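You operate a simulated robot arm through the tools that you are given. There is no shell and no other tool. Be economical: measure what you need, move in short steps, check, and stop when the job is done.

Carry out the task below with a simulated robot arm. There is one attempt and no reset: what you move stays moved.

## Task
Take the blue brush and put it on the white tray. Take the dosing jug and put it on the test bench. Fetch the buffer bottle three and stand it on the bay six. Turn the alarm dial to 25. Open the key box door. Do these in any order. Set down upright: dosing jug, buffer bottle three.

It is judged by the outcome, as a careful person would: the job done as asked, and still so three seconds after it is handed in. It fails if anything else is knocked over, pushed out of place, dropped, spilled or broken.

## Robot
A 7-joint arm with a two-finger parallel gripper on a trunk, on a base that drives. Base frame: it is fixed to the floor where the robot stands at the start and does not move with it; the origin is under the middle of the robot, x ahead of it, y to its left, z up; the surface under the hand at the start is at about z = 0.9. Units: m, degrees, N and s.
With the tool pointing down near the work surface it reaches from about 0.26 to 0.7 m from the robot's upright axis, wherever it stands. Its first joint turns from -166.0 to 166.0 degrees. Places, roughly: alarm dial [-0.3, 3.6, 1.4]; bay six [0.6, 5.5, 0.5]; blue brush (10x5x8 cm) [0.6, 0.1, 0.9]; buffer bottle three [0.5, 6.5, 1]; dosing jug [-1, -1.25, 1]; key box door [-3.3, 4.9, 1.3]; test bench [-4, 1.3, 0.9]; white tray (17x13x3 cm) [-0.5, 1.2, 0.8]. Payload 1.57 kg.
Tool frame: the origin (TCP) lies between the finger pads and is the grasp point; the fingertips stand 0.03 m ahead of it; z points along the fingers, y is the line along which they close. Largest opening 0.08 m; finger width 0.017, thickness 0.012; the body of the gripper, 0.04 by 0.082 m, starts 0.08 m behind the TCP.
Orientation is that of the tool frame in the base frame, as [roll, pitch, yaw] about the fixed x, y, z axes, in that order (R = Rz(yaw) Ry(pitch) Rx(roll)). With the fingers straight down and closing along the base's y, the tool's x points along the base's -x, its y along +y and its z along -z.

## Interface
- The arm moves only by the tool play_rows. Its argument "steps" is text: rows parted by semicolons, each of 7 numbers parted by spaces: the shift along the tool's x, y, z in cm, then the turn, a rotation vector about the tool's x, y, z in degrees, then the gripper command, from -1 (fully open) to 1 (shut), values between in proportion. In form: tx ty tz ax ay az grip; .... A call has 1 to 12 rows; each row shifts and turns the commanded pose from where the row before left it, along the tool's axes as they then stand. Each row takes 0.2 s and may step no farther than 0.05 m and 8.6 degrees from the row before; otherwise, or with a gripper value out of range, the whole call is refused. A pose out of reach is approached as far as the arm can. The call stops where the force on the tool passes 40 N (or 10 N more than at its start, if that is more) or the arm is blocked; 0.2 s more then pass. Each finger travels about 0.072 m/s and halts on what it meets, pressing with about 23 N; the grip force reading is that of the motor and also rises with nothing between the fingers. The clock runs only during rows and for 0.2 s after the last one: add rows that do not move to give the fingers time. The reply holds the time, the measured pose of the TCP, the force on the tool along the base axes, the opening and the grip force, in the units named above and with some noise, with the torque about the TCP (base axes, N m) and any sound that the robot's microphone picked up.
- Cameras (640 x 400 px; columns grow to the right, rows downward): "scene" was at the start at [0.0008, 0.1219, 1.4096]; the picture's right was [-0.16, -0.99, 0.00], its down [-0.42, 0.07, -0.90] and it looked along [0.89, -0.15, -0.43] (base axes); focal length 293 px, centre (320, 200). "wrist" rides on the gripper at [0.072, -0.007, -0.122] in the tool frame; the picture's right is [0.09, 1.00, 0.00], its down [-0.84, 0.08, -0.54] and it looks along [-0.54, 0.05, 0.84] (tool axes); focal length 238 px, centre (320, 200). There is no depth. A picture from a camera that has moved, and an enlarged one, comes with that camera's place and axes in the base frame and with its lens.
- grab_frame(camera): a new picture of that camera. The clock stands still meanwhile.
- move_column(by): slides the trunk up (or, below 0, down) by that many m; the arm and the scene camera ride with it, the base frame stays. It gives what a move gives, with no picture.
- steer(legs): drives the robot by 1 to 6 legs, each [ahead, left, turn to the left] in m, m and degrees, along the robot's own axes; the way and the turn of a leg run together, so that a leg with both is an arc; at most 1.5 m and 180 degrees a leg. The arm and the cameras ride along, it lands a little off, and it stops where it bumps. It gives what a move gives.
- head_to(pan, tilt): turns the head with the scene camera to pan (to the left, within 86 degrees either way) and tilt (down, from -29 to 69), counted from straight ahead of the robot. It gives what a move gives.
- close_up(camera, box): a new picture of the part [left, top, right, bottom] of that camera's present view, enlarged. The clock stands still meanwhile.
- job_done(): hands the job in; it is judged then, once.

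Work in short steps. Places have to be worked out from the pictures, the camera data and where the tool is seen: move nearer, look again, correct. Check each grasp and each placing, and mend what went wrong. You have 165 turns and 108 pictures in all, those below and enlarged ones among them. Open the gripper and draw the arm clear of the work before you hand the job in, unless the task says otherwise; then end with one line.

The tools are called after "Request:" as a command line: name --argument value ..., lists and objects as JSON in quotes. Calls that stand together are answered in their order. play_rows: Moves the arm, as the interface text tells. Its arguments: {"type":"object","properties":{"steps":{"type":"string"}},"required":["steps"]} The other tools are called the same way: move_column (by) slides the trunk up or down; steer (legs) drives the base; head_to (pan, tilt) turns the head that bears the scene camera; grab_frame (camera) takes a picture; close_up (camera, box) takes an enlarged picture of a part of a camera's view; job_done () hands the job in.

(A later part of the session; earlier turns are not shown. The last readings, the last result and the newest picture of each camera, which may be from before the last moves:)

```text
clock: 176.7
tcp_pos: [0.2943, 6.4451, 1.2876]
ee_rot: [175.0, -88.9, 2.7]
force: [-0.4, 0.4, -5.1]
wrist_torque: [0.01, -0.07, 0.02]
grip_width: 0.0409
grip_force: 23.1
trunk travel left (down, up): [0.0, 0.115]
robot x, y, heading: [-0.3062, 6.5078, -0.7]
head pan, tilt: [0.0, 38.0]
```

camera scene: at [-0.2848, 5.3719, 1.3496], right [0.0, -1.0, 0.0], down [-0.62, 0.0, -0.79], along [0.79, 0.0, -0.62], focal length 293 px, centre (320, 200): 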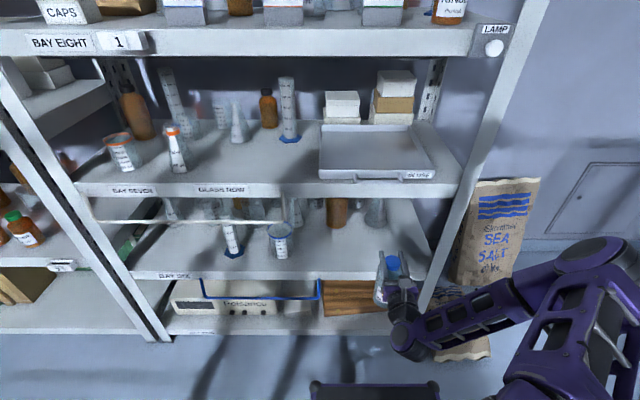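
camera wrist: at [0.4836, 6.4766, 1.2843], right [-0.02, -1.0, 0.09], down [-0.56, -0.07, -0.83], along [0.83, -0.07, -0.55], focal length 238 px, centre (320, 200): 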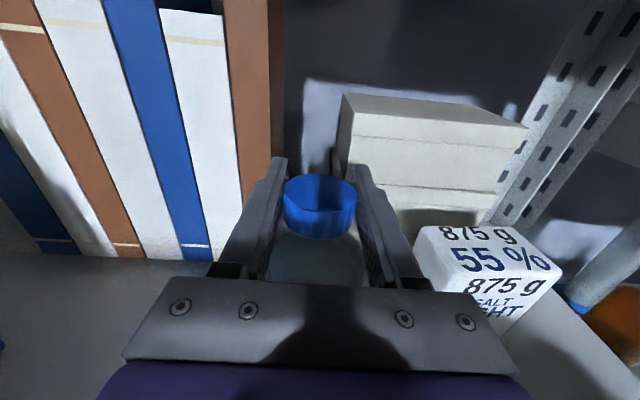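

I move ahead over the shelf and set the bottle down nearer its front edge, at about (0.51, 6.44).

Request:
steer --legs '[[0.15, 0, 0.7]]'

Request:
play_rows --steps "-1 0 4 0 0 0 1;-1.5 0 2.5 0 0 0 1;-1.5 0 0 0 0 0 1;-1.5 0 0 0 0 0 1;-1 0 0 0 0 0 1;-0.5 0 0 0 0 0 1"

```text
clock: 178.1
tcp_pos: [0.4437, 6.4506, 1.288]
ee_rot: [174.9, -88.9, 3.4]
force: [-0.2, -0.3, -4.5]
wrist_torque: [0.02, -0.04, -0.03]
grip_width: 0.0407
grip_force: 23.3
trunk travel left (down, up): [0.0, 0.115]
robot x, y, heading: [-0.1597, 6.5133, -0.5]
head pan, tilt: [0.0, 38.0]
```

```text
clock: 179.5
tcp_pos: [0.5058, 6.4478, 1.2166]
ee_rot: [174.8, -88.9, 3.5]
force: [0.2, 0.3, -5.1]
wrist_torque: [0.0, -0.04, 0.0]
grip_width: 0.0411
grip_force: 22.9
trunk travel left (down, up): [0.0, 0.115]
robot x, y, heading: [-0.158, 6.5152, -0.2]
head pan, tilt: [0.0, 38.0]
```

Still hanging free; down in small steps until the weight comes off.

Request:
play_rows --steps "-0.3 0 0 0 0 0 1;-0.3 0 0 0 0 0 1;-0.2 0 0 0 0 0 1"

Request:
grab_frame --camera "scene"

```text
clock: 180.3
tcp_pos: [0.5063, 6.4494, 1.2125]
ee_rot: [166.8, -89.2, 11.6]
force: [-0.3, -0.4, 14.1]
wrist_torque: [-0.02, -0.32, 0.01]
grip_width: 0.0409
grip_force: 23.0
trunk travel left (down, up): [0.0, 0.115]
robot x, y, heading: [-0.1576, 6.5099, 0.1]
head pan, tilt: [0.0, 38.0]
```

```text
45 pictures are left
camera scene: at [-0.1617, 6.6484, 1.3399], right [0.0, -1.0, 0.0], down [-0.61, 0.0, -0.79], along [0.79, 0.0, -0.61], focal length 293 px, centre (320, 200)
```

scene: 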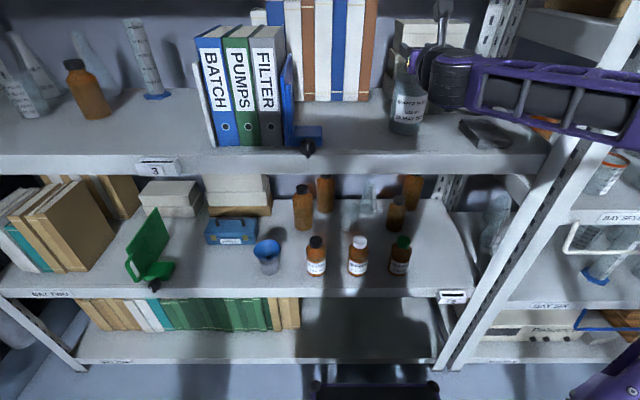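

Weight is on the shelf. I release, back off, pitch the tool 30° down and take a look.

Request:
play_rows --steps "0 0 0 0 0 0 0;0 0 0 0 0 0 -1;0 0 0 0 0 0 -1;0 0 -3 0 0 0 -1;0 0 -3 0 0 0 -1;0 0 -3 0 0 0 -1;0 0 0 0 -7.5 0 -1;0 0 0 0 -7.5 0 -1;0 0 0 0 -7.5 0 -1;0 0 0 0 -7.5 0 -1;4.4 0 -0.4 0 0 0 -1"

Request:
grab_frame --camera "wrist"

```text
clock: 182.7
tcp_pos: [0.4376, 6.4505, 1.2498]
ee_rot: [179.9, -58.8, -1.5]
force: [0.4, 0.4, -0.2]
wrist_torque: [0.01, 0.02, 0.01]
grip_width: 0.0796
grip_force: 0.0
trunk travel left (down, up): [0.0, 0.115]
robot x, y, heading: [-0.1573, 6.5084, 0.2]
head pan, tilt: [0.0, 38.0]
```

```text
44 pictures are left
camera wrist: at [0.3713, 6.4606, 1.3751], right [0.02, -1.0, 0.08], down [-0.9, -0.05, -0.44], along [0.44, -0.06, -0.9], focal length 238 px, centre (320, 200)
```

wrist: 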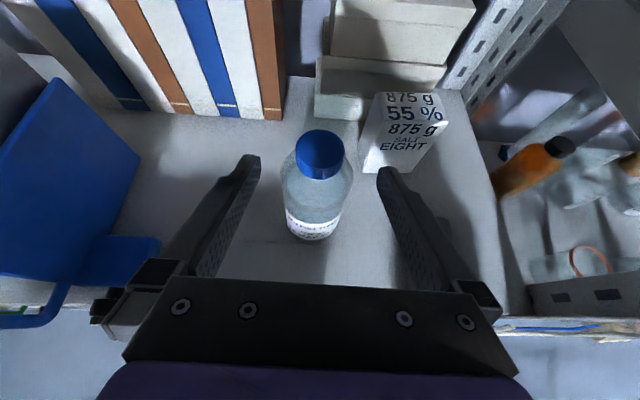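

The bottle stands upright and lies right on the approach line. I advance 7 cm along the tool and close on the cap.

Request:
play_rows --steps "0 0 3 0 0 0 -1;0 0 2.5 0 0 0 -1;0 0 1.6 0 0 0 -1;0 0 0 0 0 0 1;0 0 0 0 0 0 1;0 0 0 0 0 0 1;0 0 0 0 0 0 1"

Request:
grab_frame --camera "wrist"

```text
clock: 184.3
tcp_pos: [0.4969, 6.4484, 1.2142]
ee_rot: [179.9, -58.9, -1.5]
force: [1.3, -2.5, 0.5]
wrist_torque: [-0.1, -0.23, -0.05]
grip_width: 0.0407
grip_force: 22.6
trunk travel left (down, up): [0.0, 0.115]
robot x, y, heading: [-0.1569, 6.5113, -0.2]
head pan, tilt: [0.0, 38.0]
```

```text
43 pictures are left
camera wrist: at [0.4308, 6.4592, 1.3384], right [0.02, -1.0, 0.08], down [-0.9, -0.05, -0.44], along [0.44, -0.06, -0.9], focal length 238 px, centre (320, 200)
```

wrist: 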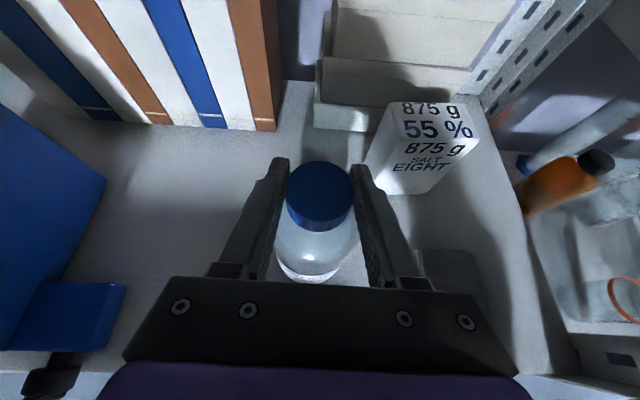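

Gripped. Lift, draw back, then drive back and strafe to bay six.

Request:
play_rows --steps "1.7 0 -1 0 0 0 1;2.6 0 -1.5 0 0 0 1;2.6 0 -1.5 0 0 0 1;-2 0 -3.5 0 0 0 1;-2 0 -3.5 0 0 0 1;0 0 0 0 0 0 1"

Request:
steer --legs '[[-0.15, 0, 0], [0, -1.27, 0]]'

```text
clock: 185.3
tcp_pos: [0.4565, 6.4473, 1.2857]
ee_rot: [179.6, -57.7, -1.7]
force: [-12.3, -1.0, -28.2]
wrist_torque: [0.02, -3.36, 0.0]
grip_width: 0.0411
grip_force: 22.7
trunk travel left (down, up): [0.0, 0.115]
robot x, y, heading: [-0.1591, 6.5091, -0.2]
head pan, tilt: [0.0, 38.0]
stopped in row 5: the force on the tool passed its limit at 64 N (the readings are from after the stop); the commanded pose is now the measured one
```

```text
clock: 198.8
tcp_pos: [0.3109, 5.1754, 1.2885]
ee_rot: [179.7, -58.2, -1.1]
force: [0.8, 0.7, -5.1]
wrist_torque: [0.0, 0.03, -0.02]
grip_width: 0.0411
grip_force: 22.5
trunk travel left (down, up): [0.0, 0.115]
robot x, y, heading: [-0.3065, 5.2345, 0.1]
head pan, tilt: [0.0, 38.0]
```

There was a bump (probably the camera against the upper shelf's lip), now clear. I check with a picture.

Request:
grab_frame --camera "scene"

Request:
grab_frame --camera "wrist"

```text
42 pictures are left
camera scene: at [-0.3084, 5.3709, 1.3396], right [0.01, -1.0, 0.0], down [-0.62, 0.0, -0.79], along [0.79, 0.01, -0.62], focal length 293 px, centre (320, 200)
```

scene: 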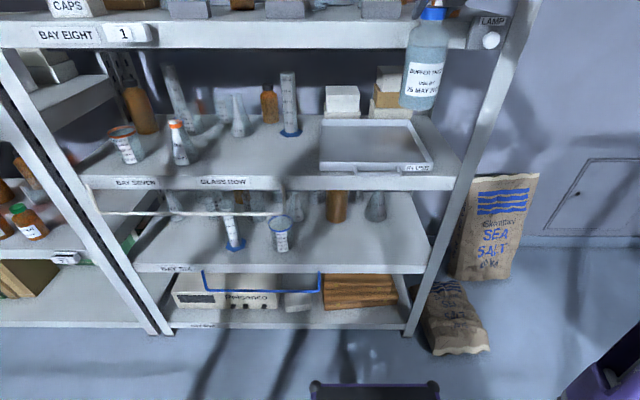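

```text
41 pictures are left
camera wrist: at [0.2454, 5.1854, 1.4137], right [0.02, -1.0, 0.08], down [-0.9, -0.06, -0.42], along [0.43, -0.06, -0.9], focal length 238 px, centre (320, 200)
```

wrist: 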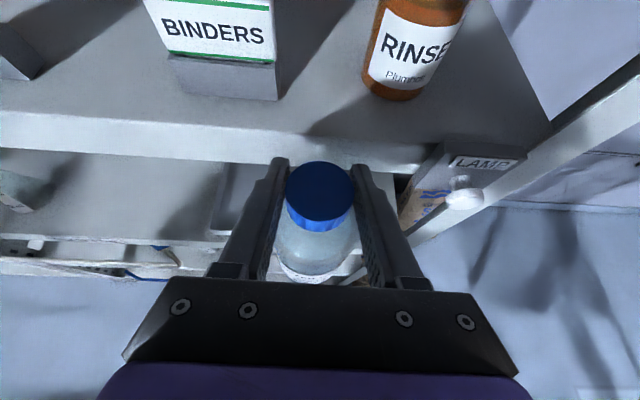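

Bottle is held well and the shelf contents look undisturbed. I lower it in front of the shelves.

Request:
play_rows --steps "-4.2 0 2.4 0 0 0 1;-4.2 0 2.4 0 0 0 1;-4.2 0 2.4 0 0 0 1;-4.2 0 2.4 0 0 0 1;-4.2 0 2.4 0 0 0 1;-4.2 0 2.4 0 0 0 1;-4.2 0 2.4 0 0 0 1;-4.2 0 2.4 0 0 0 1;-4.2 0 2.4 0 0 0 1;-4.2 0 2.4 0 0 0 1;-4.2 0 2.4 0 0 0 1;-4.2 0 2.4 0 0 0 1"

Request:
play_rows --steps "-2.6 0 1.5 0 0 0 1;-1.3 0 0.75 0 0 0 1;0 0 0 0 0 0 1"

Request:
grab_frame --camera "scene"

```text
clock: 201.4
tcp_pos: [0.2908, 5.1757, 0.7098]
ee_rot: [179.7, -58.2, -1.1]
force: [-0.6, -0.4, -5.3]
wrist_torque: [0.02, 0.02, -0.01]
grip_width: 0.0408
grip_force: 22.8
trunk travel left (down, up): [0.0, 0.115]
robot x, y, heading: [-0.2994, 5.2333, 0.4]
head pan, tilt: [0.0, 38.0]
```

```text
clock: 202.2
tcp_pos: [0.2882, 5.1761, 0.6646]
ee_rot: [179.6, -58.1, -1.1]
force: [1.0, 0.2, -4.9]
wrist_torque: [-0.02, 0.02, 0.01]
grip_width: 0.0408
grip_force: 23.0
trunk travel left (down, up): [0.0, 0.115]
robot x, y, heading: [-0.3035, 5.232, 0.1]
head pan, tilt: [0.0, 38.0]
```

```text
40 pictures are left
camera scene: at [-0.3084, 5.3709, 1.3396], right [0.01, -1.0, 0.0], down [-0.62, 0.0, -0.79], along [0.79, 0.01, -0.62], focal length 293 px, centre (320, 200)
```

scene: 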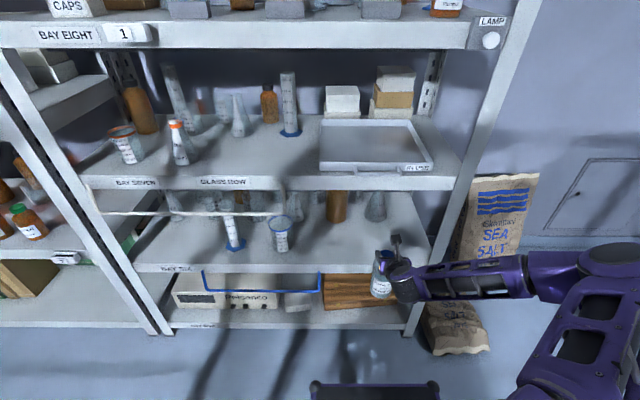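

Clearances are tight between camera and the shelf above, so I go 2 cm lower (bottle bottom ≈ 0.473) and drive in partway, then check visually.

Request:
play_rows --steps "-1.7 0 1 0 0 0 1;0 0 0 0 0 0 1"

Request:
steer --legs '[[0.05, 0, 0]]'

Request:
close_up --camera "scene" --box '[280, 170, 460, 320]'

```text
clock: 202.8
tcp_pos: [0.2865, 5.1756, 0.6436]
ee_rot: [179.7, -58.1, -1.1]
force: [0.5, -0.7, -5.1]
wrist_torque: [-0.04, -0.02, -0.02]
grip_width: 0.0413
grip_force: 22.9
trunk travel left (down, up): [0.0, 0.115]
robot x, y, heading: [-0.304, 5.2328, 0.7]
head pan, tilt: [0.0, 38.0]
```

```text
clock: 203.7
tcp_pos: [0.3356, 5.1763, 0.645]
ee_rot: [179.7, -58.0, -1.1]
force: [-0.3, 0.5, -6.0]
wrist_torque: [-0.03, 0.0, 0.0]
grip_width: 0.0409
grip_force: 23.0
trunk travel left (down, up): [0.0, 0.115]
robot x, y, heading: [-0.2556, 5.2377, 0.5]
head pan, tilt: [0.0, 38.0]
```

```text
2.67 times, centred on (370, 245) of scene
camera zoom: at [-0.2598, 5.3713, 1.3396], right [0.01, -1.0, 0.0], down [-0.62, 0.0, -0.79], along [0.79, 0.01, -0.62], focal length 780 px, centre (187, 80)
```

zoom: 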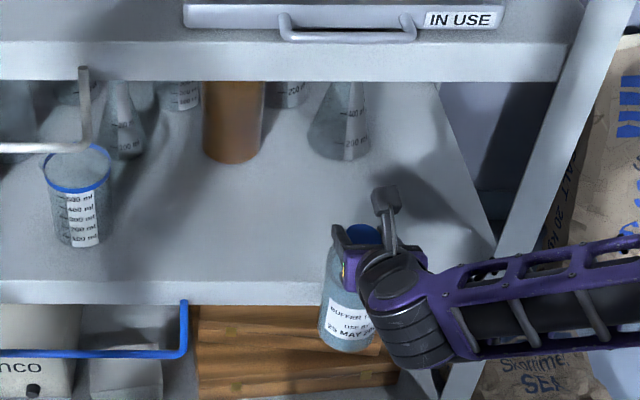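

Shelf top is more like z 0.47, so I need to be higher, and a tray handle protrudes above here (y 5.13-5.27). I raise 2 cm and shift to y ≈ 5.33, between handle and rail.

Request:
play_rows --steps "1.8 0 -1 0 0 0 1;0 0 0 0 0 0 1"

Request:
steer --legs '[[-0.02, 0, 0], [0, 0.155, 0], [0.11, 0, -0.5]]'

Request:
close_up --camera "scene" --box '[280, 150, 480, 310]'

```text
clock: 204.3
tcp_pos: [0.3352, 5.176, 0.6642]
ee_rot: [179.7, -58.1, -1.0]
force: [0.6, -0.4, -5.5]
wrist_torque: [-0.04, 0.0, -0.03]
grip_width: 0.0408
grip_force: 22.7
trunk travel left (down, up): [0.0, 0.115]
robot x, y, heading: [-0.2519, 5.2358, 0.6]
head pan, tilt: [0.0, 38.0]
```

```text
clock: 207.6
tcp_pos: [0.4258, 5.3218, 0.6661]
ee_rot: [179.7, -58.2, -1.7]
force: [0.0, -0.2, -4.4]
wrist_torque: [0.0, -0.27, 0.02]
grip_width: 0.0406
grip_force: 23.6
trunk travel left (down, up): [0.0, 0.115]
robot x, y, heading: [-0.1634, 5.3887, -0.1]
head pan, tilt: [0.0, 38.0]
```

```text
2.50 times, centred on (380, 230) of scene
camera zoom: at [-0.1682, 5.5246, 1.3396], right [0.0, -1.0, 0.0], down [-0.62, 0.0, -0.79], along [0.79, 0.0, -0.62], focal length 732 px, centre (170, 125)
```

zoom: 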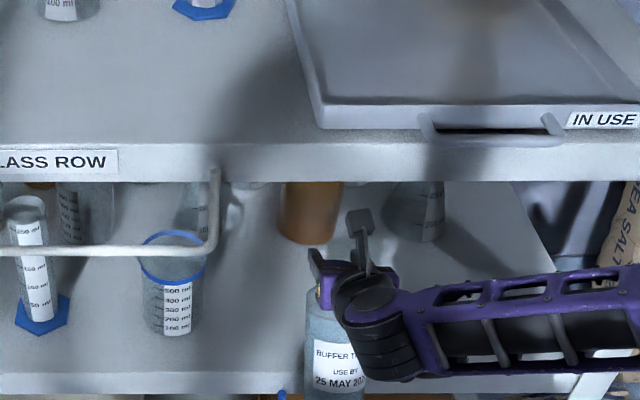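

A small torque appears: maybe something touches. I look at the bottle's bottom at the shelf edge.

Request:
close_up --camera "scene" --box '[330, 210, 490, 330]'

```text
3.33 times, centred on (410, 270) of scene
camera zoom: at [-0.1682, 5.5246, 1.3396], right [0.0, -1.0, 0.0], down [-0.62, 0.0, -0.79], along [0.79, 0.0, -0.62], focal length 976 px, centre (20, -33)
```

zoom: 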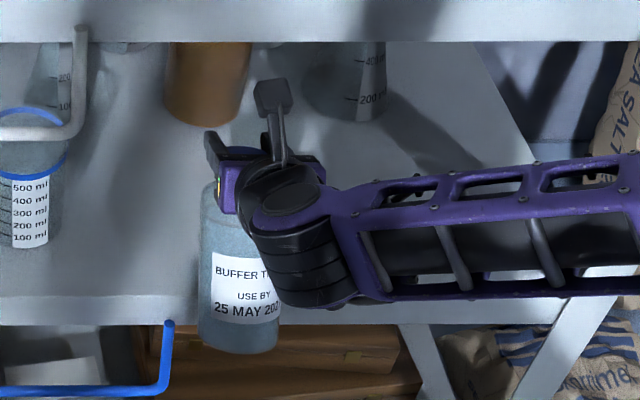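

The bottle's bottom seems to have caught the shelf edge. I check the tilt with the wrist camera.

Request:
grab_frame --camera "wrist"

```text
36 pictures are left
camera wrist: at [0.3621, 5.333, 0.7902], right [0.01, -1.0, 0.08], down [-0.9, -0.05, -0.42], along [0.43, -0.07, -0.9], focal length 238 px, centre (320, 200)
```

wrist: 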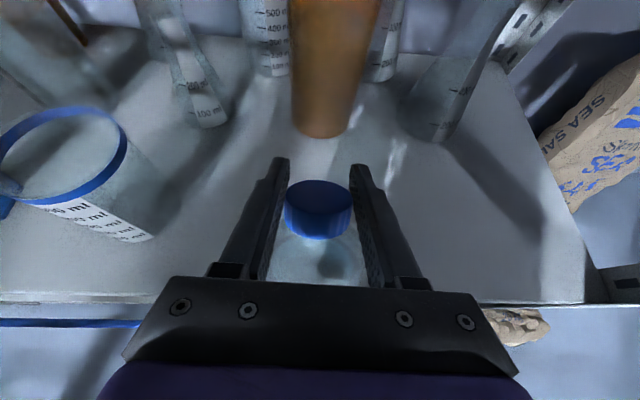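

Yes: the cap now shows its front side, so the bottle tilted ~20-30° (bottom toward the robot). I back off and measure the tilt.

Request:
steer --legs '[[-0.11, 0, 0]]'

Request:
close_up --camera "wrist" --box '[250, 150, 390, 300]'

Request:
close_up --camera "scene" --box '[330, 210, 490, 330]'

```text
clock: 208.8
tcp_pos: [0.3144, 5.3227, 0.6648]
ee_rot: [179.6, -58.0, -1.8]
force: [1.2, -0.3, -4.1]
wrist_torque: [-0.03, -0.26, 0.03]
grip_width: 0.0405
grip_force: 23.2
trunk travel left (down, up): [0.0, 0.115]
robot x, y, heading: [-0.2777, 5.3909, -0.3]
head pan, tilt: [0.0, 38.0]
```

```text
2.67 times, centred on (320, 225) of wrist
camera zoom: at [0.2508, 5.3325, 0.7901], right [0.01, -1.0, 0.08], down [-0.9, -0.05, -0.42], along [0.43, -0.07, -0.9], focal length 636 px, centre (320, 133)
```

zoom: 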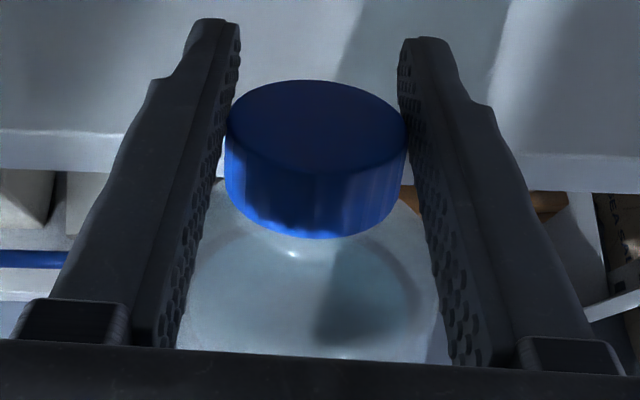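

```text
3.33 times, centred on (410, 270) of scene
camera zoom: at [-0.2791, 5.525, 1.3396], right [-0.01, -1.0, 0.0], down [-0.62, 0.0, -0.79], along [0.79, 0.0, -0.62], focal length 976 px, centre (20, -33)
```

zoom: 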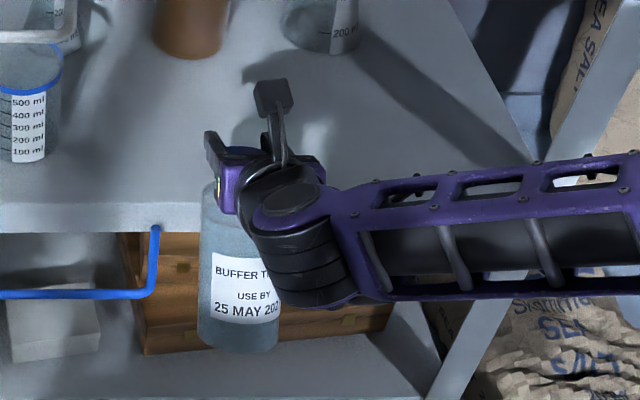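

The bottle pivoted ~32° in the grip, back to perpendicular to the fingers. I pitch the tool up ~25° (residual tilt ≤8°) and test how low the arm gets when more extended.

Request:
steer --legs '[[-0.06, 0, 0]]'

Request:
play_rows --steps "2.6 0 -1.5 0 0 0 1;2.6 0 -1.5 0 8 0 1;0 0 0 0 8 0 1;0 0 0 0 8 0 1;0 0 4.5 0 0 0 1;0 0 4 0 0 0 1;-2 0 0 0 0 0 1;-2 0 0 0 0 0 1;-2 0 0 0 0 0 1;-2 0 0 0 0 0 1;0 0 0 0 0 0 1"

```text
clock: 209.8
tcp_pos: [0.2562, 5.3229, 0.6644]
ee_rot: [179.6, -58.1, -1.8]
force: [-0.3, 0.1, -5.5]
wrist_torque: [-0.04, -0.25, 0.04]
grip_width: 0.0405
grip_force: 22.8
trunk travel left (down, up): [0.0, 0.115]
robot x, y, heading: [-0.3387, 5.3871, -0.4]
head pan, tilt: [0.0, 38.0]
```

```text
clock: 212.2
tcp_pos: [0.3314, 5.3205, 0.6698]
ee_rot: [178.5, -82.1, -0.7]
force: [0.4, -0.7, -4.2]
wrist_torque: [-0.02, -0.03, -0.02]
grip_width: 0.0407
grip_force: 23.4
out of reach, approached as far as the arm can: row 9, 10
trunk travel left (down, up): [0.0, 0.115]
robot x, y, heading: [-0.3346, 5.3912, -0.4]
head pan, tilt: [0.0, 38.0]
```

Now the bottle hangs nearly upright and z 0.67 is reachable with more extension. I raise to ~0.70 and extend the arm over the shelf.

Request:
play_rows --steps "2 0 0 0 0 0 1;2 0 0 0 0 0 1;2 0 0 0 0 0 1;0 0 0 0 0 0 1"

Request:
close_up --camera "scene" --box '[330, 180, 490, 300]'

```text
clock: 213.2
tcp_pos: [0.3418, 5.32, 0.7301]
ee_rot: [178.2, -82.1, -0.4]
force: [-1.0, 0.1, -4.9]
wrist_torque: [-0.01, -0.08, -0.03]
grip_width: 0.0407
grip_force: 23.0
trunk travel left (down, up): [0.0, 0.115]
robot x, y, heading: [-0.3339, 5.3904, -0.4]
head pan, tilt: [0.0, 38.0]
```

```text
3.33 times, centred on (410, 240) of scene
camera zoom: at [-0.3381, 5.5253, 1.3396], right [-0.01, -1.0, 0.0], down [-0.62, 0.0, -0.79], along [0.79, 0.0, -0.62], focal length 976 px, centre (20, 67)
```

zoom: 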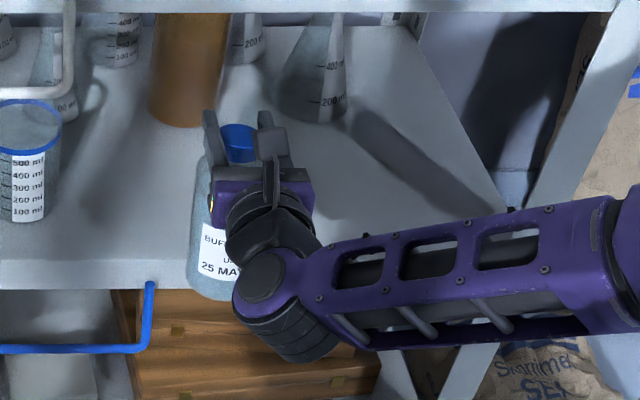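

About 4 cm of clearance. I extend 12.5 cm over the shelf at this height, then lower gently.

Request:
play_rows --steps "0.3 0 4 0 0 0 1;0.3 0 4 0 0 0 1;0.4 0 4 0 0 0 1;0 0 0 0 0 0 1;-1 0 0.15 0 0 0 1;-1 0 0.15 0 0 0 1;-0.7 0 0.1 0 0 0 1;0 0 0 0 0 0 1"

Request:
close_up --camera "scene" --box '[330, 180, 490, 300]'

```text
clock: 215.0
tcp_pos: [0.4551, 5.3159, 0.7021]
ee_rot: [178.5, -82.0, -0.7]
force: [-0.3, 0.8, -5.8]
wrist_torque: [0.02, -0.09, 0.01]
grip_width: 0.0404
grip_force: 23.1
out of reach, approached as far as the arm can: row 6, 7
trunk travel left (down, up): [0.0, 0.115]
robot x, y, heading: [-0.3351, 5.3906, -0.2]
head pan, tilt: [0.0, 38.0]
```

```text
3.33 times, centred on (410, 240) of scene
camera zoom: at [-0.338, 5.5253, 1.3396], right [-0.01, -1.0, 0.0], down [-0.62, 0.0, -0.79], along [0.79, 0.0, -0.62], focal length 976 px, centre (20, 67)
```

zoom: 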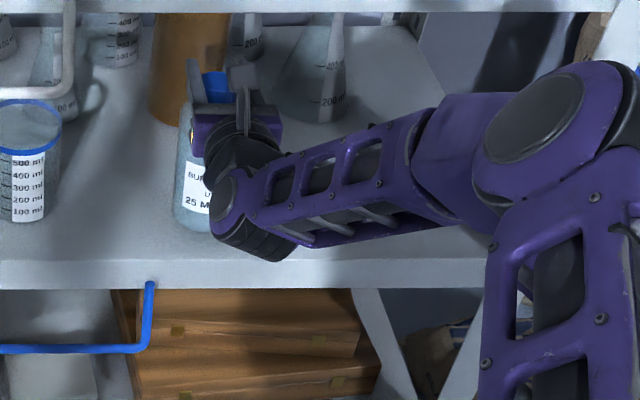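

Too extended now. I pull the arm back 12 cm and drive ahead 12 cm instead, keeping the height.

Request:
play_rows --steps "1 0 0 0 0 0 1;0 0 -4 0 0 0 1;0 0 -4 0 0 0 1;0 0 -4 0 0 0 1;0 0 0 0 0 0 1"

Request:
steer --legs '[[0.125, 0, 0]]'

Request:
play_rows --steps "-1.5 0 0 0 0 0 1;-1 0 0 0 0 0 1;0 0 0 0 0 0 1"

Request:
close_up --camera "scene" --box '[330, 180, 490, 300]'

```text
clock: 216.2
tcp_pos: [0.3359, 5.3198, 0.7299]
ee_rot: [178.3, -82.2, -0.4]
force: [1.0, -0.4, -5.3]
wrist_torque: [0.01, -0.07, 0.0]
grip_width: 0.0407
grip_force: 23.0
trunk travel left (down, up): [0.0, 0.115]
robot x, y, heading: [-0.3363, 5.3889, -0.4]
head pan, tilt: [0.0, 38.0]
```

```text
clock: 217.4
tcp_pos: [0.4602, 5.319, 0.73]
ee_rot: [178.6, -82.1, -0.7]
force: [-0.4, -0.2, -5.8]
wrist_torque: [-0.03, -0.07, 0.0]
grip_width: 0.0407
grip_force: 23.2
trunk travel left (down, up): [0.0, 0.115]
robot x, y, heading: [-0.2118, 5.3893, -0.3]
head pan, tilt: [0.0, 38.0]
```

```text
clock: 218.2
tcp_pos: [0.4574, 5.3196, 0.7031]
ee_rot: [178.3, -82.0, -0.6]
force: [0.5, -0.6, -4.0]
wrist_torque: [-0.03, -0.06, -0.02]
grip_width: 0.0405
grip_force: 22.7
trunk travel left (down, up): [0.0, 0.115]
robot x, y, heading: [-0.2113, 5.3896, -0.4]
head pan, tilt: [0.0, 38.0]
```

```text
3.33 times, centred on (410, 240) of scene
camera zoom: at [-0.2155, 5.5247, 1.3396], right [-0.01, -1.0, 0.0], down [-0.62, 0.0, -0.79], along [0.79, 0.0, -0.62], focal length 976 px, centre (20, 67)
```

zoom: 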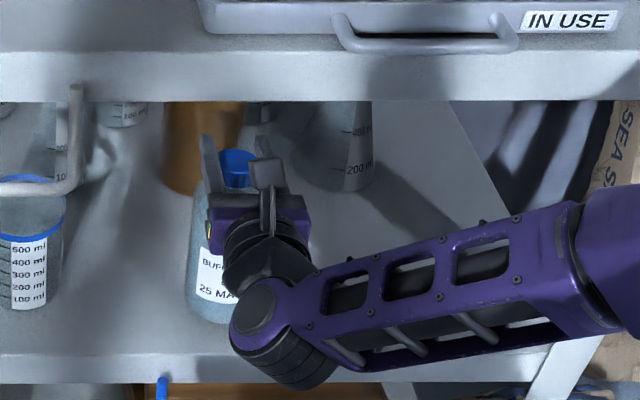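

Now lower in small steps towards contact.

Request:
play_rows --steps "-0.8 0 0 0 3 0 1;-0.7 0 0 0 0 0 1;-0.6 0 0 0 0 0 1;-0.5 0 0 0 0 0 1;0 0 0 0 0 0 1"

```text
clock: 219.4
tcp_pos: [0.4549, 5.3185, 0.6835]
ee_rot: [177.5, -85.3, 0.4]
force: [-1.5, 1.3, 21.3]
wrist_torque: [0.1, -0.17, 0.01]
grip_width: 0.0403
grip_force: 23.3
trunk travel left (down, up): [0.0, 0.115]
robot x, y, heading: [-0.2129, 5.3868, -0.2]
head pan, tilt: [0.0, 38.0]
```

Contact at z 0.684 (21 N). I check the bottle's attitude before releasing.

Request:
close_up --camera "scene" --box '[330, 200, 450, 290]'

Request:
grab_frame --camera "wrist"

```text
4.44 times, centred on (390, 245) of scene
camera zoom: at [-0.2175, 5.525, 1.3396], right [-0.01, -1.0, 0.0], down [-0.61, 0.0, -0.79], along [0.79, 0.0, -0.61], focal length 1301 px, centre (9, 0)
```

zoom: 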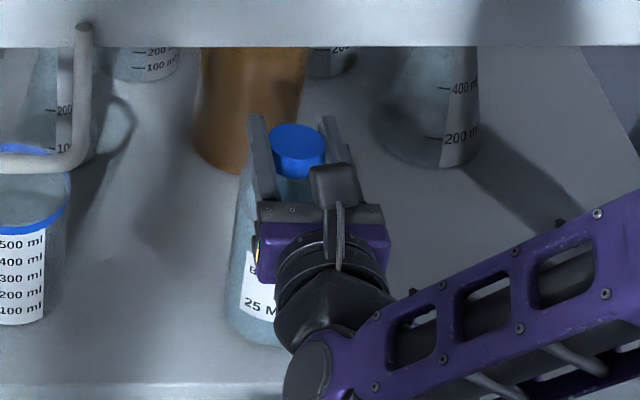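

```text
29 pictures are left
camera wrist: at [0.3392, 5.3305, 0.7646], right [-0.03, -0.99, 0.1], down [-0.61, -0.06, -0.79], along [0.79, -0.08, -0.61], focal length 238 px, centre (320, 200)
```

wrist: 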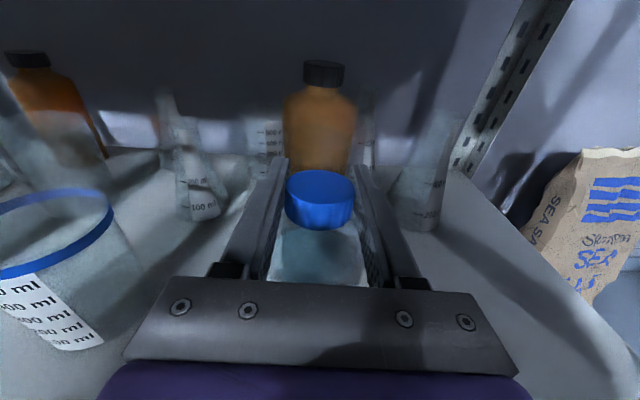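

Tilt is within ~5° and the base is on the shelf. I ease the pressure, release gently and draw straight back.

Request:
play_rows --steps "0.3 0 0 0 0 0 1;0 0 0 0 0 0 0.1;0 0 0 0 0 0 -0.4;0 0 0 0 0 0 -0.8;0 0 0 0 0 0 -1;0 0 -3 0 0 0 -1;0.3 0 -4 0 0 0 -1;0.3 0 -4.5 0 0 0 -1;0 0 -3 0 0 0 -1"

Request:
close_up --camera "scene" --box '[310, 180, 470, 300]'

```text
clock: 221.4
tcp_pos: [0.3128, 5.324, 0.7014]
ee_rot: [177.6, -85.1, 0.2]
force: [-0.3, 0.9, -0.4]
wrist_torque: [-0.03, 0.03, -0.02]
grip_width: 0.08
grip_force: 0.0
out of reach, approached as far as the arm can: row 9
trunk travel left (down, up): [0.0, 0.115]
robot x, y, heading: [-0.2102, 5.3886, -0.0]
head pan, tilt: [0.0, 38.0]
```

```text
3.33 times, centred on (390, 240) of scene
camera zoom: at [-0.2157, 5.5248, 1.3396], right [-0.01, -1.0, 0.0], down [-0.62, 0.0, -0.79], along [0.79, 0.0, -0.62], focal length 976 px, centre (87, 67)
```

zoom: 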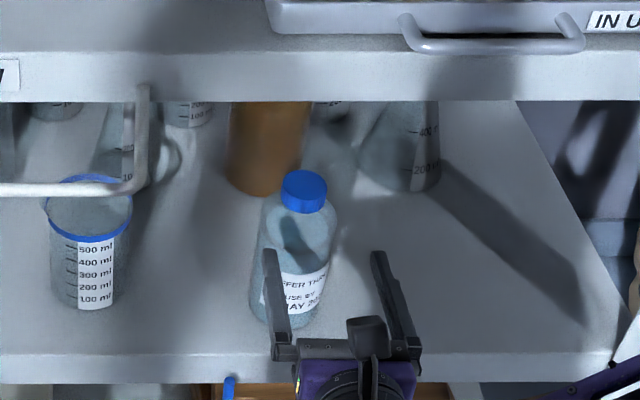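

The bottle stands upright on bay six. I back off, raise the arm, and drive south then turn west toward the key box.

Request:
steer --legs '[[-0.12, 0, 0]]'

Request:
play_rows --steps "4.8 0 0 0 0 0 -1;4.8 0 0 0 0 0 -1;4.8 0 0 0 0 0 -1;4.8 0 0 0 0 0 -1;4.8 0 0 0 0 0 -1;4.8 0 0 0 0 0 -1;4.8 0 0 0 0 0 -1;4.8 0 0 0 0 0 -1;4.8 0 0 0 0 0 -1;4.8 0 0 0 0 0 -1;4.8 0 0 0 5 0 -1;4.8 0 0 0 0 0 -1"

Request:
steer --legs '[[0, -1.0, 0], [0, 0, 179]]'

Request:
head_to --pan 0 --tilt 12

Request:
grab_frame --camera "scene"

```text
clock: 222.7
tcp_pos: [0.1933, 5.3245, 0.7011]
ee_rot: [177.7, -85.0, 0.3]
force: [0.8, 0.3, -0.3]
wrist_torque: [0.01, 0.0, -0.01]
grip_width: 0.08
grip_force: 0.0
trunk travel left (down, up): [0.0, 0.115]
robot x, y, heading: [-0.3314, 5.3914, -0.3]
head pan, tilt: [0.0, 38.0]
```

```text
clock: 225.3
tcp_pos: [0.2409, 5.3246, 1.2772]
ee_rot: [80.5, -89.8, 97.4]
force: [0.1, -0.8, -1.5]
wrist_torque: [0.0, -0.01, -0.01]
grip_width: 0.08
grip_force: 0.1
trunk travel left (down, up): [0.0, 0.115]
robot x, y, heading: [-0.3296, 5.3895, -0.3]
head pan, tilt: [0.0, 38.0]
```

```text
clock: 243.1
tcp_pos: [-0.9113, 4.3889, 1.2766]
ee_rot: [81.2, -89.8, -77.5]
force: [-1.1, -0.8, 0.2]
wrist_torque: [0.01, 0.01, -0.01]
grip_width: 0.0799
grip_force: 0.1
trunk travel left (down, up): [0.0, 0.115]
robot x, y, heading: [-0.3344, 4.3795, -174.6]
head pan, tilt: [0.0, 38.0]
```

```text
clock: 244.0
tcp_pos: [-0.9121, 4.3898, 1.2769]
ee_rot: [80.8, -89.8, -77.1]
force: [0.6, 0.1, -0.6]
wrist_torque: [0.0, 0.01, -0.02]
grip_width: 0.08
grip_force: 0.0
trunk travel left (down, up): [0.0, 0.115]
robot x, y, heading: [-0.3364, 4.3821, -174.4]
head pan, tilt: [0.0, 12.0]
```

```text
27 pictures are left
camera scene: at [-0.3256, 4.2403, 1.381], right [-0.09, 1.0, 0.0], down [0.21, 0.02, -0.98], along [-0.97, -0.09, -0.21], focal length 293 px, centre (320, 200)
```

scene: 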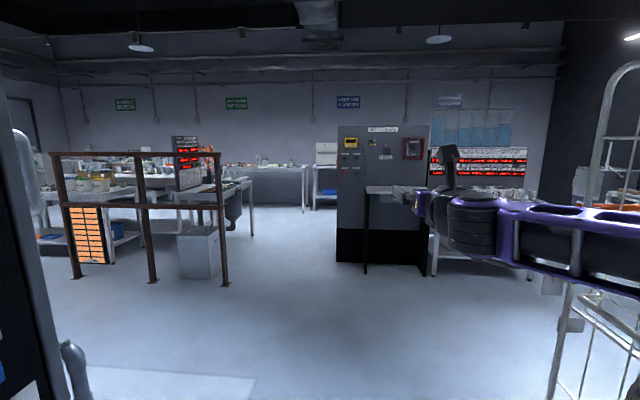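

The key box (red frame) is on the board at about (-3.3, 4.87, 1.28). I drive closer and look in detail.

Request:
steer --legs '[[0, 0, -5.6], [1.5, -0.1, 0], [0.25, -0.3, 0]]'

Request:
head_to --pan 0 --tilt 15

Request:
grab_frame --camera "scene"

```text
refused: leg 2 is longer than a leg can be; nothing moved
```

```text
clock: 244.6
tcp_pos: [-0.9112, 4.3898, 1.2769]
ee_rot: [81.0, -89.8, -77.4]
force: [-0.2, 0.6, -0.4]
wrist_torque: [0.02, -0.02, 0.01]
grip_width: 0.0799
grip_force: 0.1
trunk travel left (down, up): [0.0, 0.115]
robot x, y, heading: [-0.3334, 4.3833, -174.6]
head pan, tilt: [0.0, 15.0]
```

```text
26 pictures are left
camera scene: at [-0.3258, 4.2403, 1.3762], right [-0.09, 1.0, 0.0], down [0.26, 0.02, -0.97], along [-0.96, -0.09, -0.26], focal length 293 px, centre (320, 200)
```

scene: 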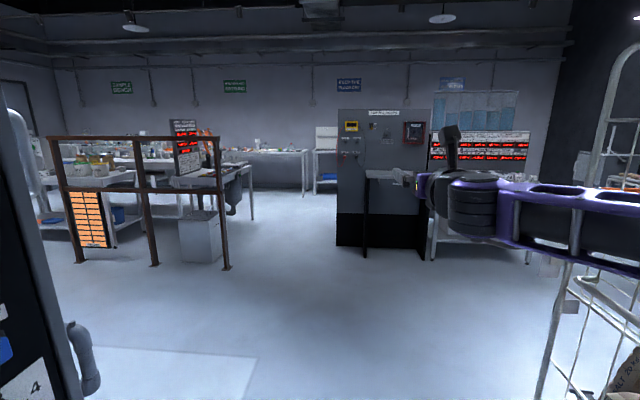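

The leg was just too long; splitting it.

Request:
steer --legs '[[0, 0, -5.6], [1.4, 0, 0], [0.35, -0.35, 0]]'

Request:
grab_frame --camera "scene"

```text
clock: 255.7
tcp_pos: [-2.6588, 4.8109, 1.2759]
ee_rot: [80.6, -89.8, -82.7]
force: [-0.5, -0.8, 0.2]
wrist_torque: [0.0, -0.01, -0.01]
grip_width: 0.08
grip_force: 0.1
trunk travel left (down, up): [0.0, 0.115]
robot x, y, heading: [-2.0907, 4.7484, 179.8]
head pan, tilt: [0.0, 15.0]
```

```text
25 pictures are left
camera scene: at [-2.0899, 4.6046, 1.3762], right [0.0, 1.0, 0.0], down [0.26, 0.0, -0.97], along [-0.97, 0.0, -0.26], focal length 293 px, centre (320, 200)
```

scene: 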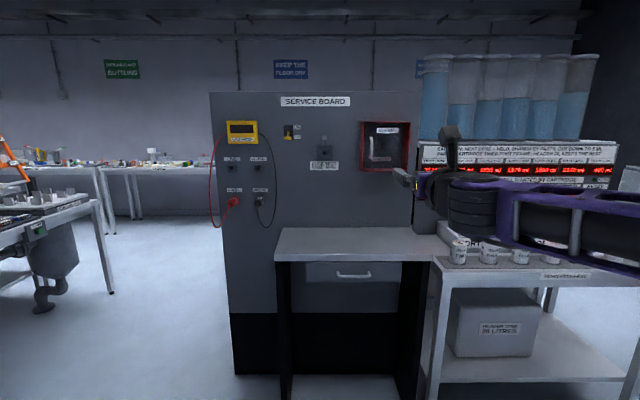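

Request:
close_up --camera "scene" --box '[340, 105, 440, 185]'

```text
5.00 times, centred on (390, 145) of scene
camera zoom: at [-2.0899, 4.6046, 1.3762], right [0.0, 1.0, 0.0], down [0.26, 0.0, -0.97], along [-0.97, 0.0, -0.26], focal length 1464 px, centre (-30, 475)
```

zoom: 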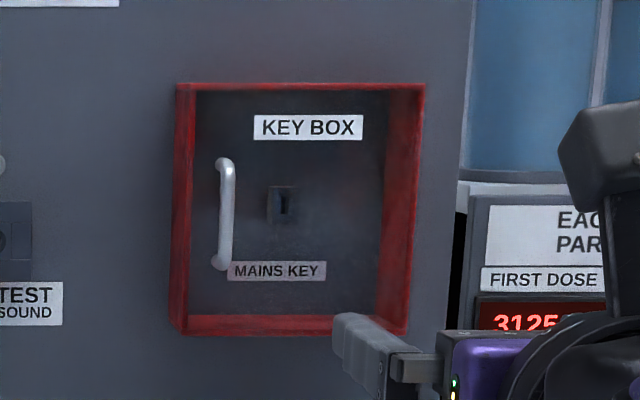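

Key box: vertical handle at left (y ≈ 4.807, z ≈ 1.274), hinge on the right. The hand is nearly in line. I use the wrist camera for depth.

Request:
steer --legs '[[0.3, 0, 0]]'

Request:
grab_frame --camera "wrist"

```text
clock: 257.7
tcp_pos: [-2.9466, 4.8103, 1.2771]
ee_rot: [78.8, -89.7, -80.8]
force: [-0.8, -0.3, 0.2]
wrist_torque: [0.01, -0.01, 0.0]
grip_width: 0.0803
grip_force: 0.2
trunk travel left (down, up): [0.0, 0.115]
robot x, y, heading: [-2.3737, 4.7509, 179.7]
head pan, tilt: [0.0, 15.0]
```

```text
23 pictures are left
camera wrist: at [-2.8246, 4.8003, 1.3479], right [0.03, 0.99, 0.1], down [0.54, 0.06, -0.84], along [-0.84, 0.08, -0.54], focal length 238 px, centre (320, 200)
```

wrist: 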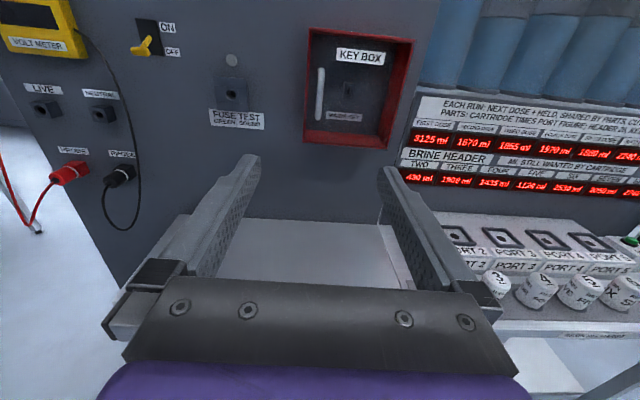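

Triangulated: handle at about (-3.38, 4.825, 1.265). I drive ahead 0.2, set a 3.5 cm opening, align and extend partway.

Request:
steer --legs '[[0.19, 0, 0]]'

Request:
play_rows --steps "-0.6 0.8 0 0 0 0 0.15;-0.6 0.7 4 0 0 0 0.15;0 0 4 0 0 0 0.15;0 0 0 0 0 0 0.15"

Request:
grab_frame --camera "wrist"

```text
clock: 259.2
tcp_pos: [-3.1355, 4.8132, 1.277]
ee_rot: [77.6, -89.8, -79.9]
force: [0.2, 0.6, 0.0]
wrist_torque: [0.04, -0.03, -0.01]
grip_width: 0.08
grip_force: 0.1
trunk travel left (down, up): [0.0, 0.115]
robot x, y, heading: [-2.562, 4.7504, 179.7]
head pan, tilt: [0.0, 15.0]
```

```text
clock: 260.2
tcp_pos: [-3.2153, 4.8316, 1.2646]
ee_rot: [79.5, -89.8, -81.6]
force: [0.9, 0.0, -0.3]
wrist_torque: [0.04, 0.0, 0.02]
grip_width: 0.0339
grip_force: 0.0
trunk travel left (down, up): [0.0, 0.115]
robot x, y, heading: [-2.5611, 4.7482, 179.6]
head pan, tilt: [0.0, 15.0]
```

```text
22 pictures are left
camera wrist: at [-3.0927, 4.8207, 1.3362], right [0.04, 0.99, 0.1], down [0.54, 0.06, -0.84], along [-0.84, 0.08, -0.54], focal length 238 px, centre (320, 200)
```

wrist: 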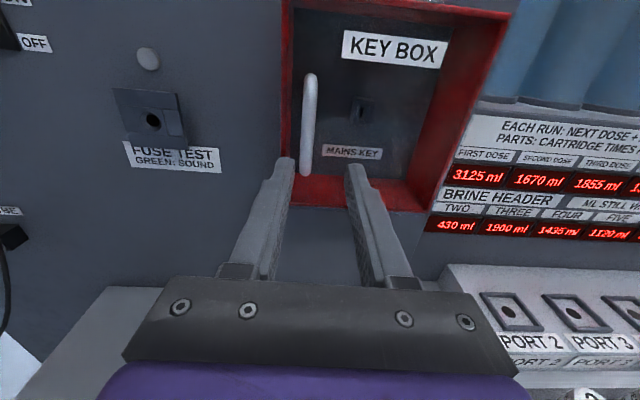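

Handle at y ≈ 4.823, z ≈ 1.265, x between -3.32 and -3.38, standing proud of the frame. I advance 11 cm aligned and look.

Request:
play_rows --steps "0 -0.7 4 0 0 0 0.15;0 -0.6 4 0 0 0 0.15;0 0 3 0 0 0 0.15;0 0 0 0 0 0 0.15"

Request:
grab_frame --camera "wrist"

```text
clock: 261.0
tcp_pos: [-3.3058, 4.8197, 1.2659]
ee_rot: [109.6, -89.8, -111.6]
force: [23.4, 0.8, -2.5]
wrist_torque: [-0.04, -0.01, 0.44]
grip_width: 0.0316
grip_force: 0.1
trunk travel left (down, up): [0.0, 0.115]
robot x, y, heading: [-2.5617, 4.7497, 179.6]
head pan, tilt: [0.0, 15.0]
stopped in row 3: the force on the tool passed its limit at 65 N (the readings are from after the stop); the commanded pose is now the measured one
```

```text
21 pictures are left
camera wrist: at [-3.183, 4.8092, 1.338], right [0.03, 0.99, 0.1], down [0.55, 0.06, -0.84], along [-0.84, 0.08, -0.54], focal length 238 px, centre (320, 200)
```

wrist: 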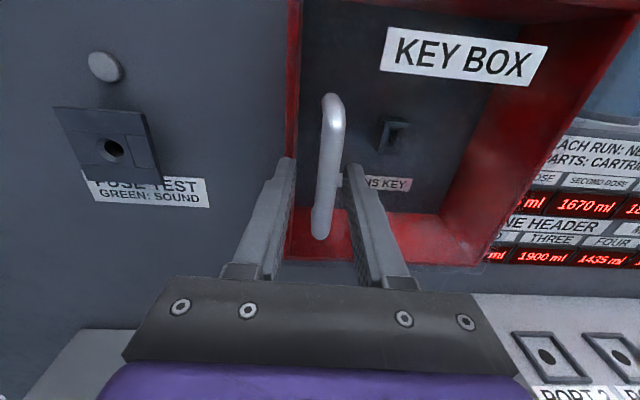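

The left finger met the frame edge: the gap beside the handle is too small. I'll approach diagonally from the right (yaw 40°), so the left finger stays in front of the frame and the other goes behind the bar.

Request:
play_rows --steps "0 0 -3 0 0 0 0.15;0 0 -3 0 0 0 0.15;0 3.6 1.2 0 0 0 0.15;0 3.6 1.2 0 0 0 0.15;0 0 0 8 0 0 0.15;0 0 0 8 0 0 0.15;0 0 0 8 0 0 0.15;0 0 0 8 0 0 0.15;0 0 0 8 0 0 0.15;0 0 0 0 0 0 0.15"

Request:
grab_frame --camera "wrist"

```text
clock: 263.2
tcp_pos: [-3.2694, 4.8897, 1.2655]
ee_rot: [170.6, -89.8, -132.4]
force: [-0.1, -0.2, -0.9]
wrist_torque: [-0.01, 0.03, 0.02]
grip_width: 0.0338
grip_force: 0.0
trunk travel left (down, up): [0.0, 0.115]
robot x, y, heading: [-2.5607, 4.7478, 179.6]
head pan, tilt: [0.0, 15.0]
```

```text
20 pictures are left
camera wrist: at [-3.1695, 4.9602, 1.3372], right [-0.62, 0.78, 0.09], down [0.38, 0.4, -0.83], along [-0.69, -0.48, -0.54], focal length 238 px, centre (320, 200)
```

wrist: 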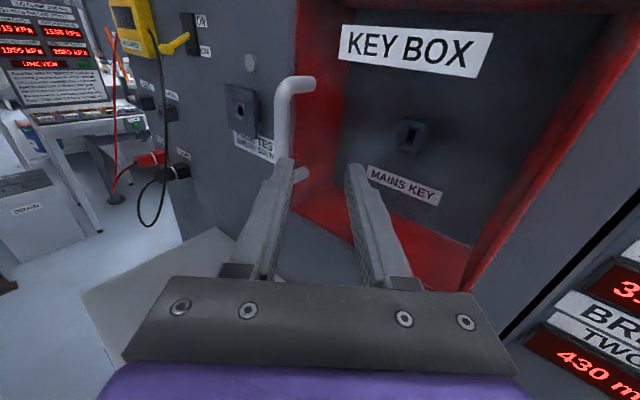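

Re-triangulating, the bar is actually at (-3.307, 4.820), z 1.23-1.31, so it was already between the fingers. From this diagonal pose I shift 3.1 cm left, advance 6 cm and grip it.

Request:
play_rows --steps "0 -3.1 0 0 0 0 0;0 0 3 0 0 0 0;0 0 2 0 0 0 0;0 0 1 0 0 0 0;0 0 0 0 0 0 1;0 0 0 0 0 0 1;0 0 0 0 0 0 1"

Request:
grab_frame --camera "wrist"

```text
clock: 264.8
tcp_pos: [-3.2987, 4.8274, 1.2654]
ee_rot: [178.1, -89.7, -139.9]
force: [-1.0, 1.6, 0.9]
wrist_torque: [-0.26, -0.11, 0.05]
grip_width: 0.0115
grip_force: 28.6
trunk travel left (down, up): [0.0, 0.115]
robot x, y, heading: [-2.5634, 4.7519, 179.6]
head pan, tilt: [0.0, 15.0]
```

```text
19 pictures are left
camera wrist: at [-3.1974, 4.898, 1.3371], right [-0.61, 0.78, 0.09], down [0.38, 0.4, -0.83], along [-0.69, -0.48, -0.54], focal length 238 px, centre (320, 200)
```

wrist: 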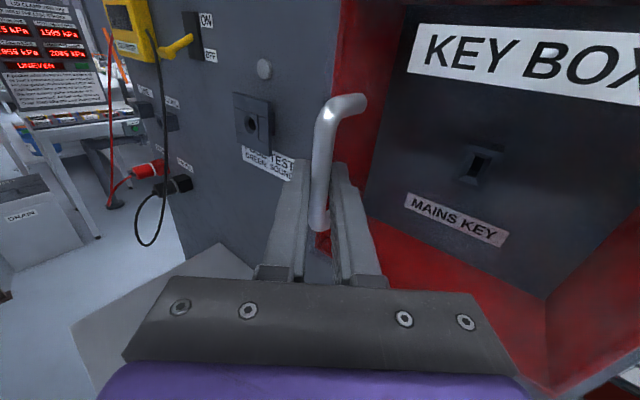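

The bar is gripped (1.15 cm). I pull along the estimated arc in small steps.

Request:
play_rows --steps "0 -0.5 -1.8 0 0 0 1;0 -0.5 -1.8 0 0 0 1;0 0 -1.8 0 0 0 1;0 0 -1.8 0 0 0 1"

```text
clock: 265.8
tcp_pos: [-3.2336, 4.8569, 1.2661]
ee_rot: [157.6, -89.5, -118.7]
force: [15.9, -21.4, -10.8]
wrist_torque: [-0.32, 0.1, 0.16]
grip_width: 0.0114
grip_force: 29.4
trunk travel left (down, up): [0.0, 0.115]
robot x, y, heading: [-2.5623, 4.7478, 179.7]
head pan, tilt: [0.0, 15.0]
```

The door is following. The side force suggests a larger radius, so I adjust outward and continue.

Request:
play_rows --steps "0 -0.7 0 0 0 0 1;0 -0.2 -1.7 0 0 0 1;0 0 -1.7 0 0 0 1;0 0.2 -1.7 0 0 0 1"

Request:
grab_frame --camera "wrist"

```text
clock: 266.8
tcp_pos: [-3.1932, 4.897, 1.266]
ee_rot: [-175.2, -89.6, -147.3]
force: [-11.3, 8.9, -4.9]
wrist_torque: [0.26, -0.28, -0.22]
grip_width: 0.0115
grip_force: 29.2
trunk travel left (down, up): [0.0, 0.115]
robot x, y, heading: [-2.5613, 4.7508, 179.5]
head pan, tilt: [0.0, 15.0]
```

```text
18 pictures are left
camera wrist: at [-3.0917, 4.9667, 1.3376], right [-0.61, 0.79, 0.09], down [0.39, 0.39, -0.83], along [-0.7, -0.47, -0.54], focal length 238 px, centre (320, 200)
```

wrist: 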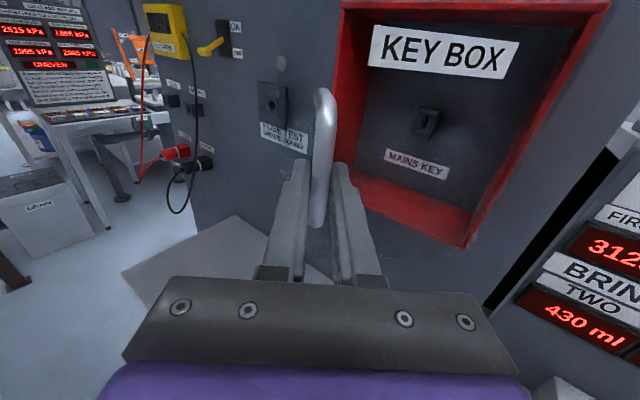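

The clear door is about half open (≈50°). I continue along the arc to about 90°.

Request:
play_rows --steps "0 1.1 -1.9 0 0 0 1;0 1.2 -1.9 0 0 0 1;0 1.6 -1.5 0 0 0 1;0 1.7 -1.4 0 0 0 1;0 0 0 0 0 0 1"

```text
clock: 267.6
tcp_pos: [-3.1676, 4.9507, 1.2662]
ee_rot: [161.0, -89.5, -121.9]
force: [13.7, -3.3, -0.5]
wrist_torque: [-0.16, 0.24, 0.12]
grip_width: 0.0116
grip_force: 28.9
trunk travel left (down, up): [0.0, 0.115]
robot x, y, heading: [-2.5646, 4.7504, 179.6]
head pan, tilt: [0.0, 15.0]
stopped in row 4: the force on the tool passed its limit at 44 N (the readings are from after the stop); the commanded pose is now the measured one
```

About 72° open. A little more along the corrected arc.

Request:
play_rows --steps "0 0.9 -1 0 0 0 1;0 1.2 -1 0 0 0 1;0 1.3 -1 0 0 0 1;0 0 0 0 0 0 1"

Request:
grab_frame --camera "scene"

```text
clock: 268.6
tcp_pos: [-3.1662, 4.9979, 1.2681]
ee_rot: [147.9, -89.4, -109.1]
force: [31.7, 1.1, 2.2]
wrist_torque: [0.13, 0.13, 0.16]
grip_width: 0.0117
grip_force: 29.2
trunk travel left (down, up): [0.0, 0.115]
robot x, y, heading: [-2.5622, 4.7477, 179.9]
head pan, tilt: [0.0, 15.0]
```

```text
17 pictures are left
camera scene: at [-2.5633, 4.6062, 1.3762], right [0.01, 1.0, 0.0], down [0.26, 0.0, -0.97], along [-0.97, 0.01, -0.26], focal length 293 px, centre (320, 200)
```

scene: 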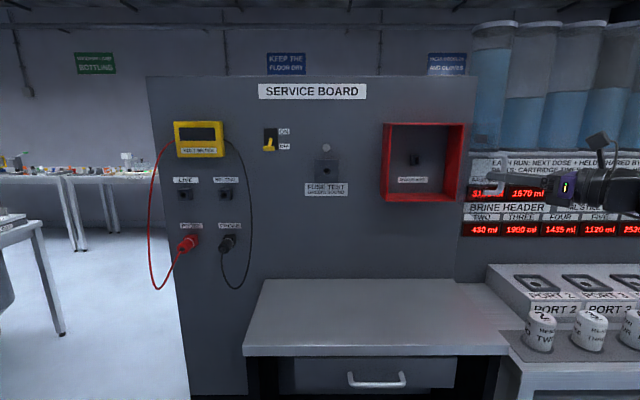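

The door is fully swung out (~90°). I release the handle, back away, and verify it stays open.

Request:
play_rows --steps "0 0.3 0.3 0 0 0 1;0 0 0 0 0 0 0.4;0 0 0 0 0 0 0;0 0 -3 0 0 0 0;0 0 -4 0 0 0 0;0 0 -4 0 0 0 0;0 -4 0 0 0 0 0;0 -4 0 0 0 0 0;0 0 0 -8 0 0 0;0 0 0 -8 0 0 0;0 0 0 -8 0 0 0;0 0 0 -8 0 0 0"

Request:
grab_frame --camera "scene"

```text
clock: 269.0
tcp_pos: [-3.1665, 4.9991, 1.2681]
ee_rot: [154.4, -89.5, -115.2]
force: [23.0, 0.4, 1.6]
wrist_torque: [-0.21, 0.55, 0.17]
grip_width: 0.0117
grip_force: 29.6
trunk travel left (down, up): [0.0, 0.115]
robot x, y, heading: [-2.5632, 4.7503, 179.6]
head pan, tilt: [0.0, 15.0]
stopped in row 1: the force on the tool passed its limit at 45 N (the readings are from after the stop); the commanded pose is now the measured one
```

```text
16 pictures are left
camera scene: at [-2.5638, 4.606, 1.3762], right [0.01, 1.0, 0.0], down [0.26, 0.0, -0.97], along [-0.97, 0.01, -0.26], focal length 293 px, centre (320, 200)
```

scene: 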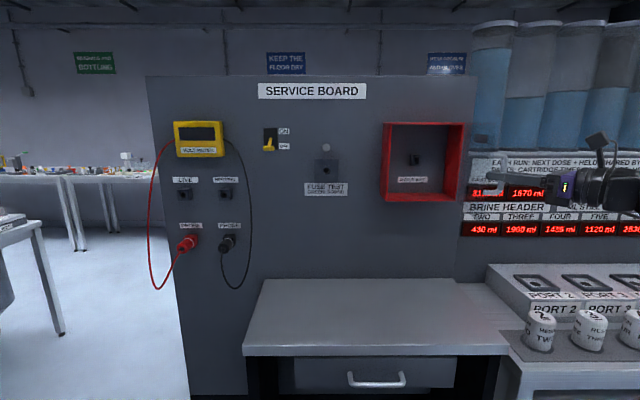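

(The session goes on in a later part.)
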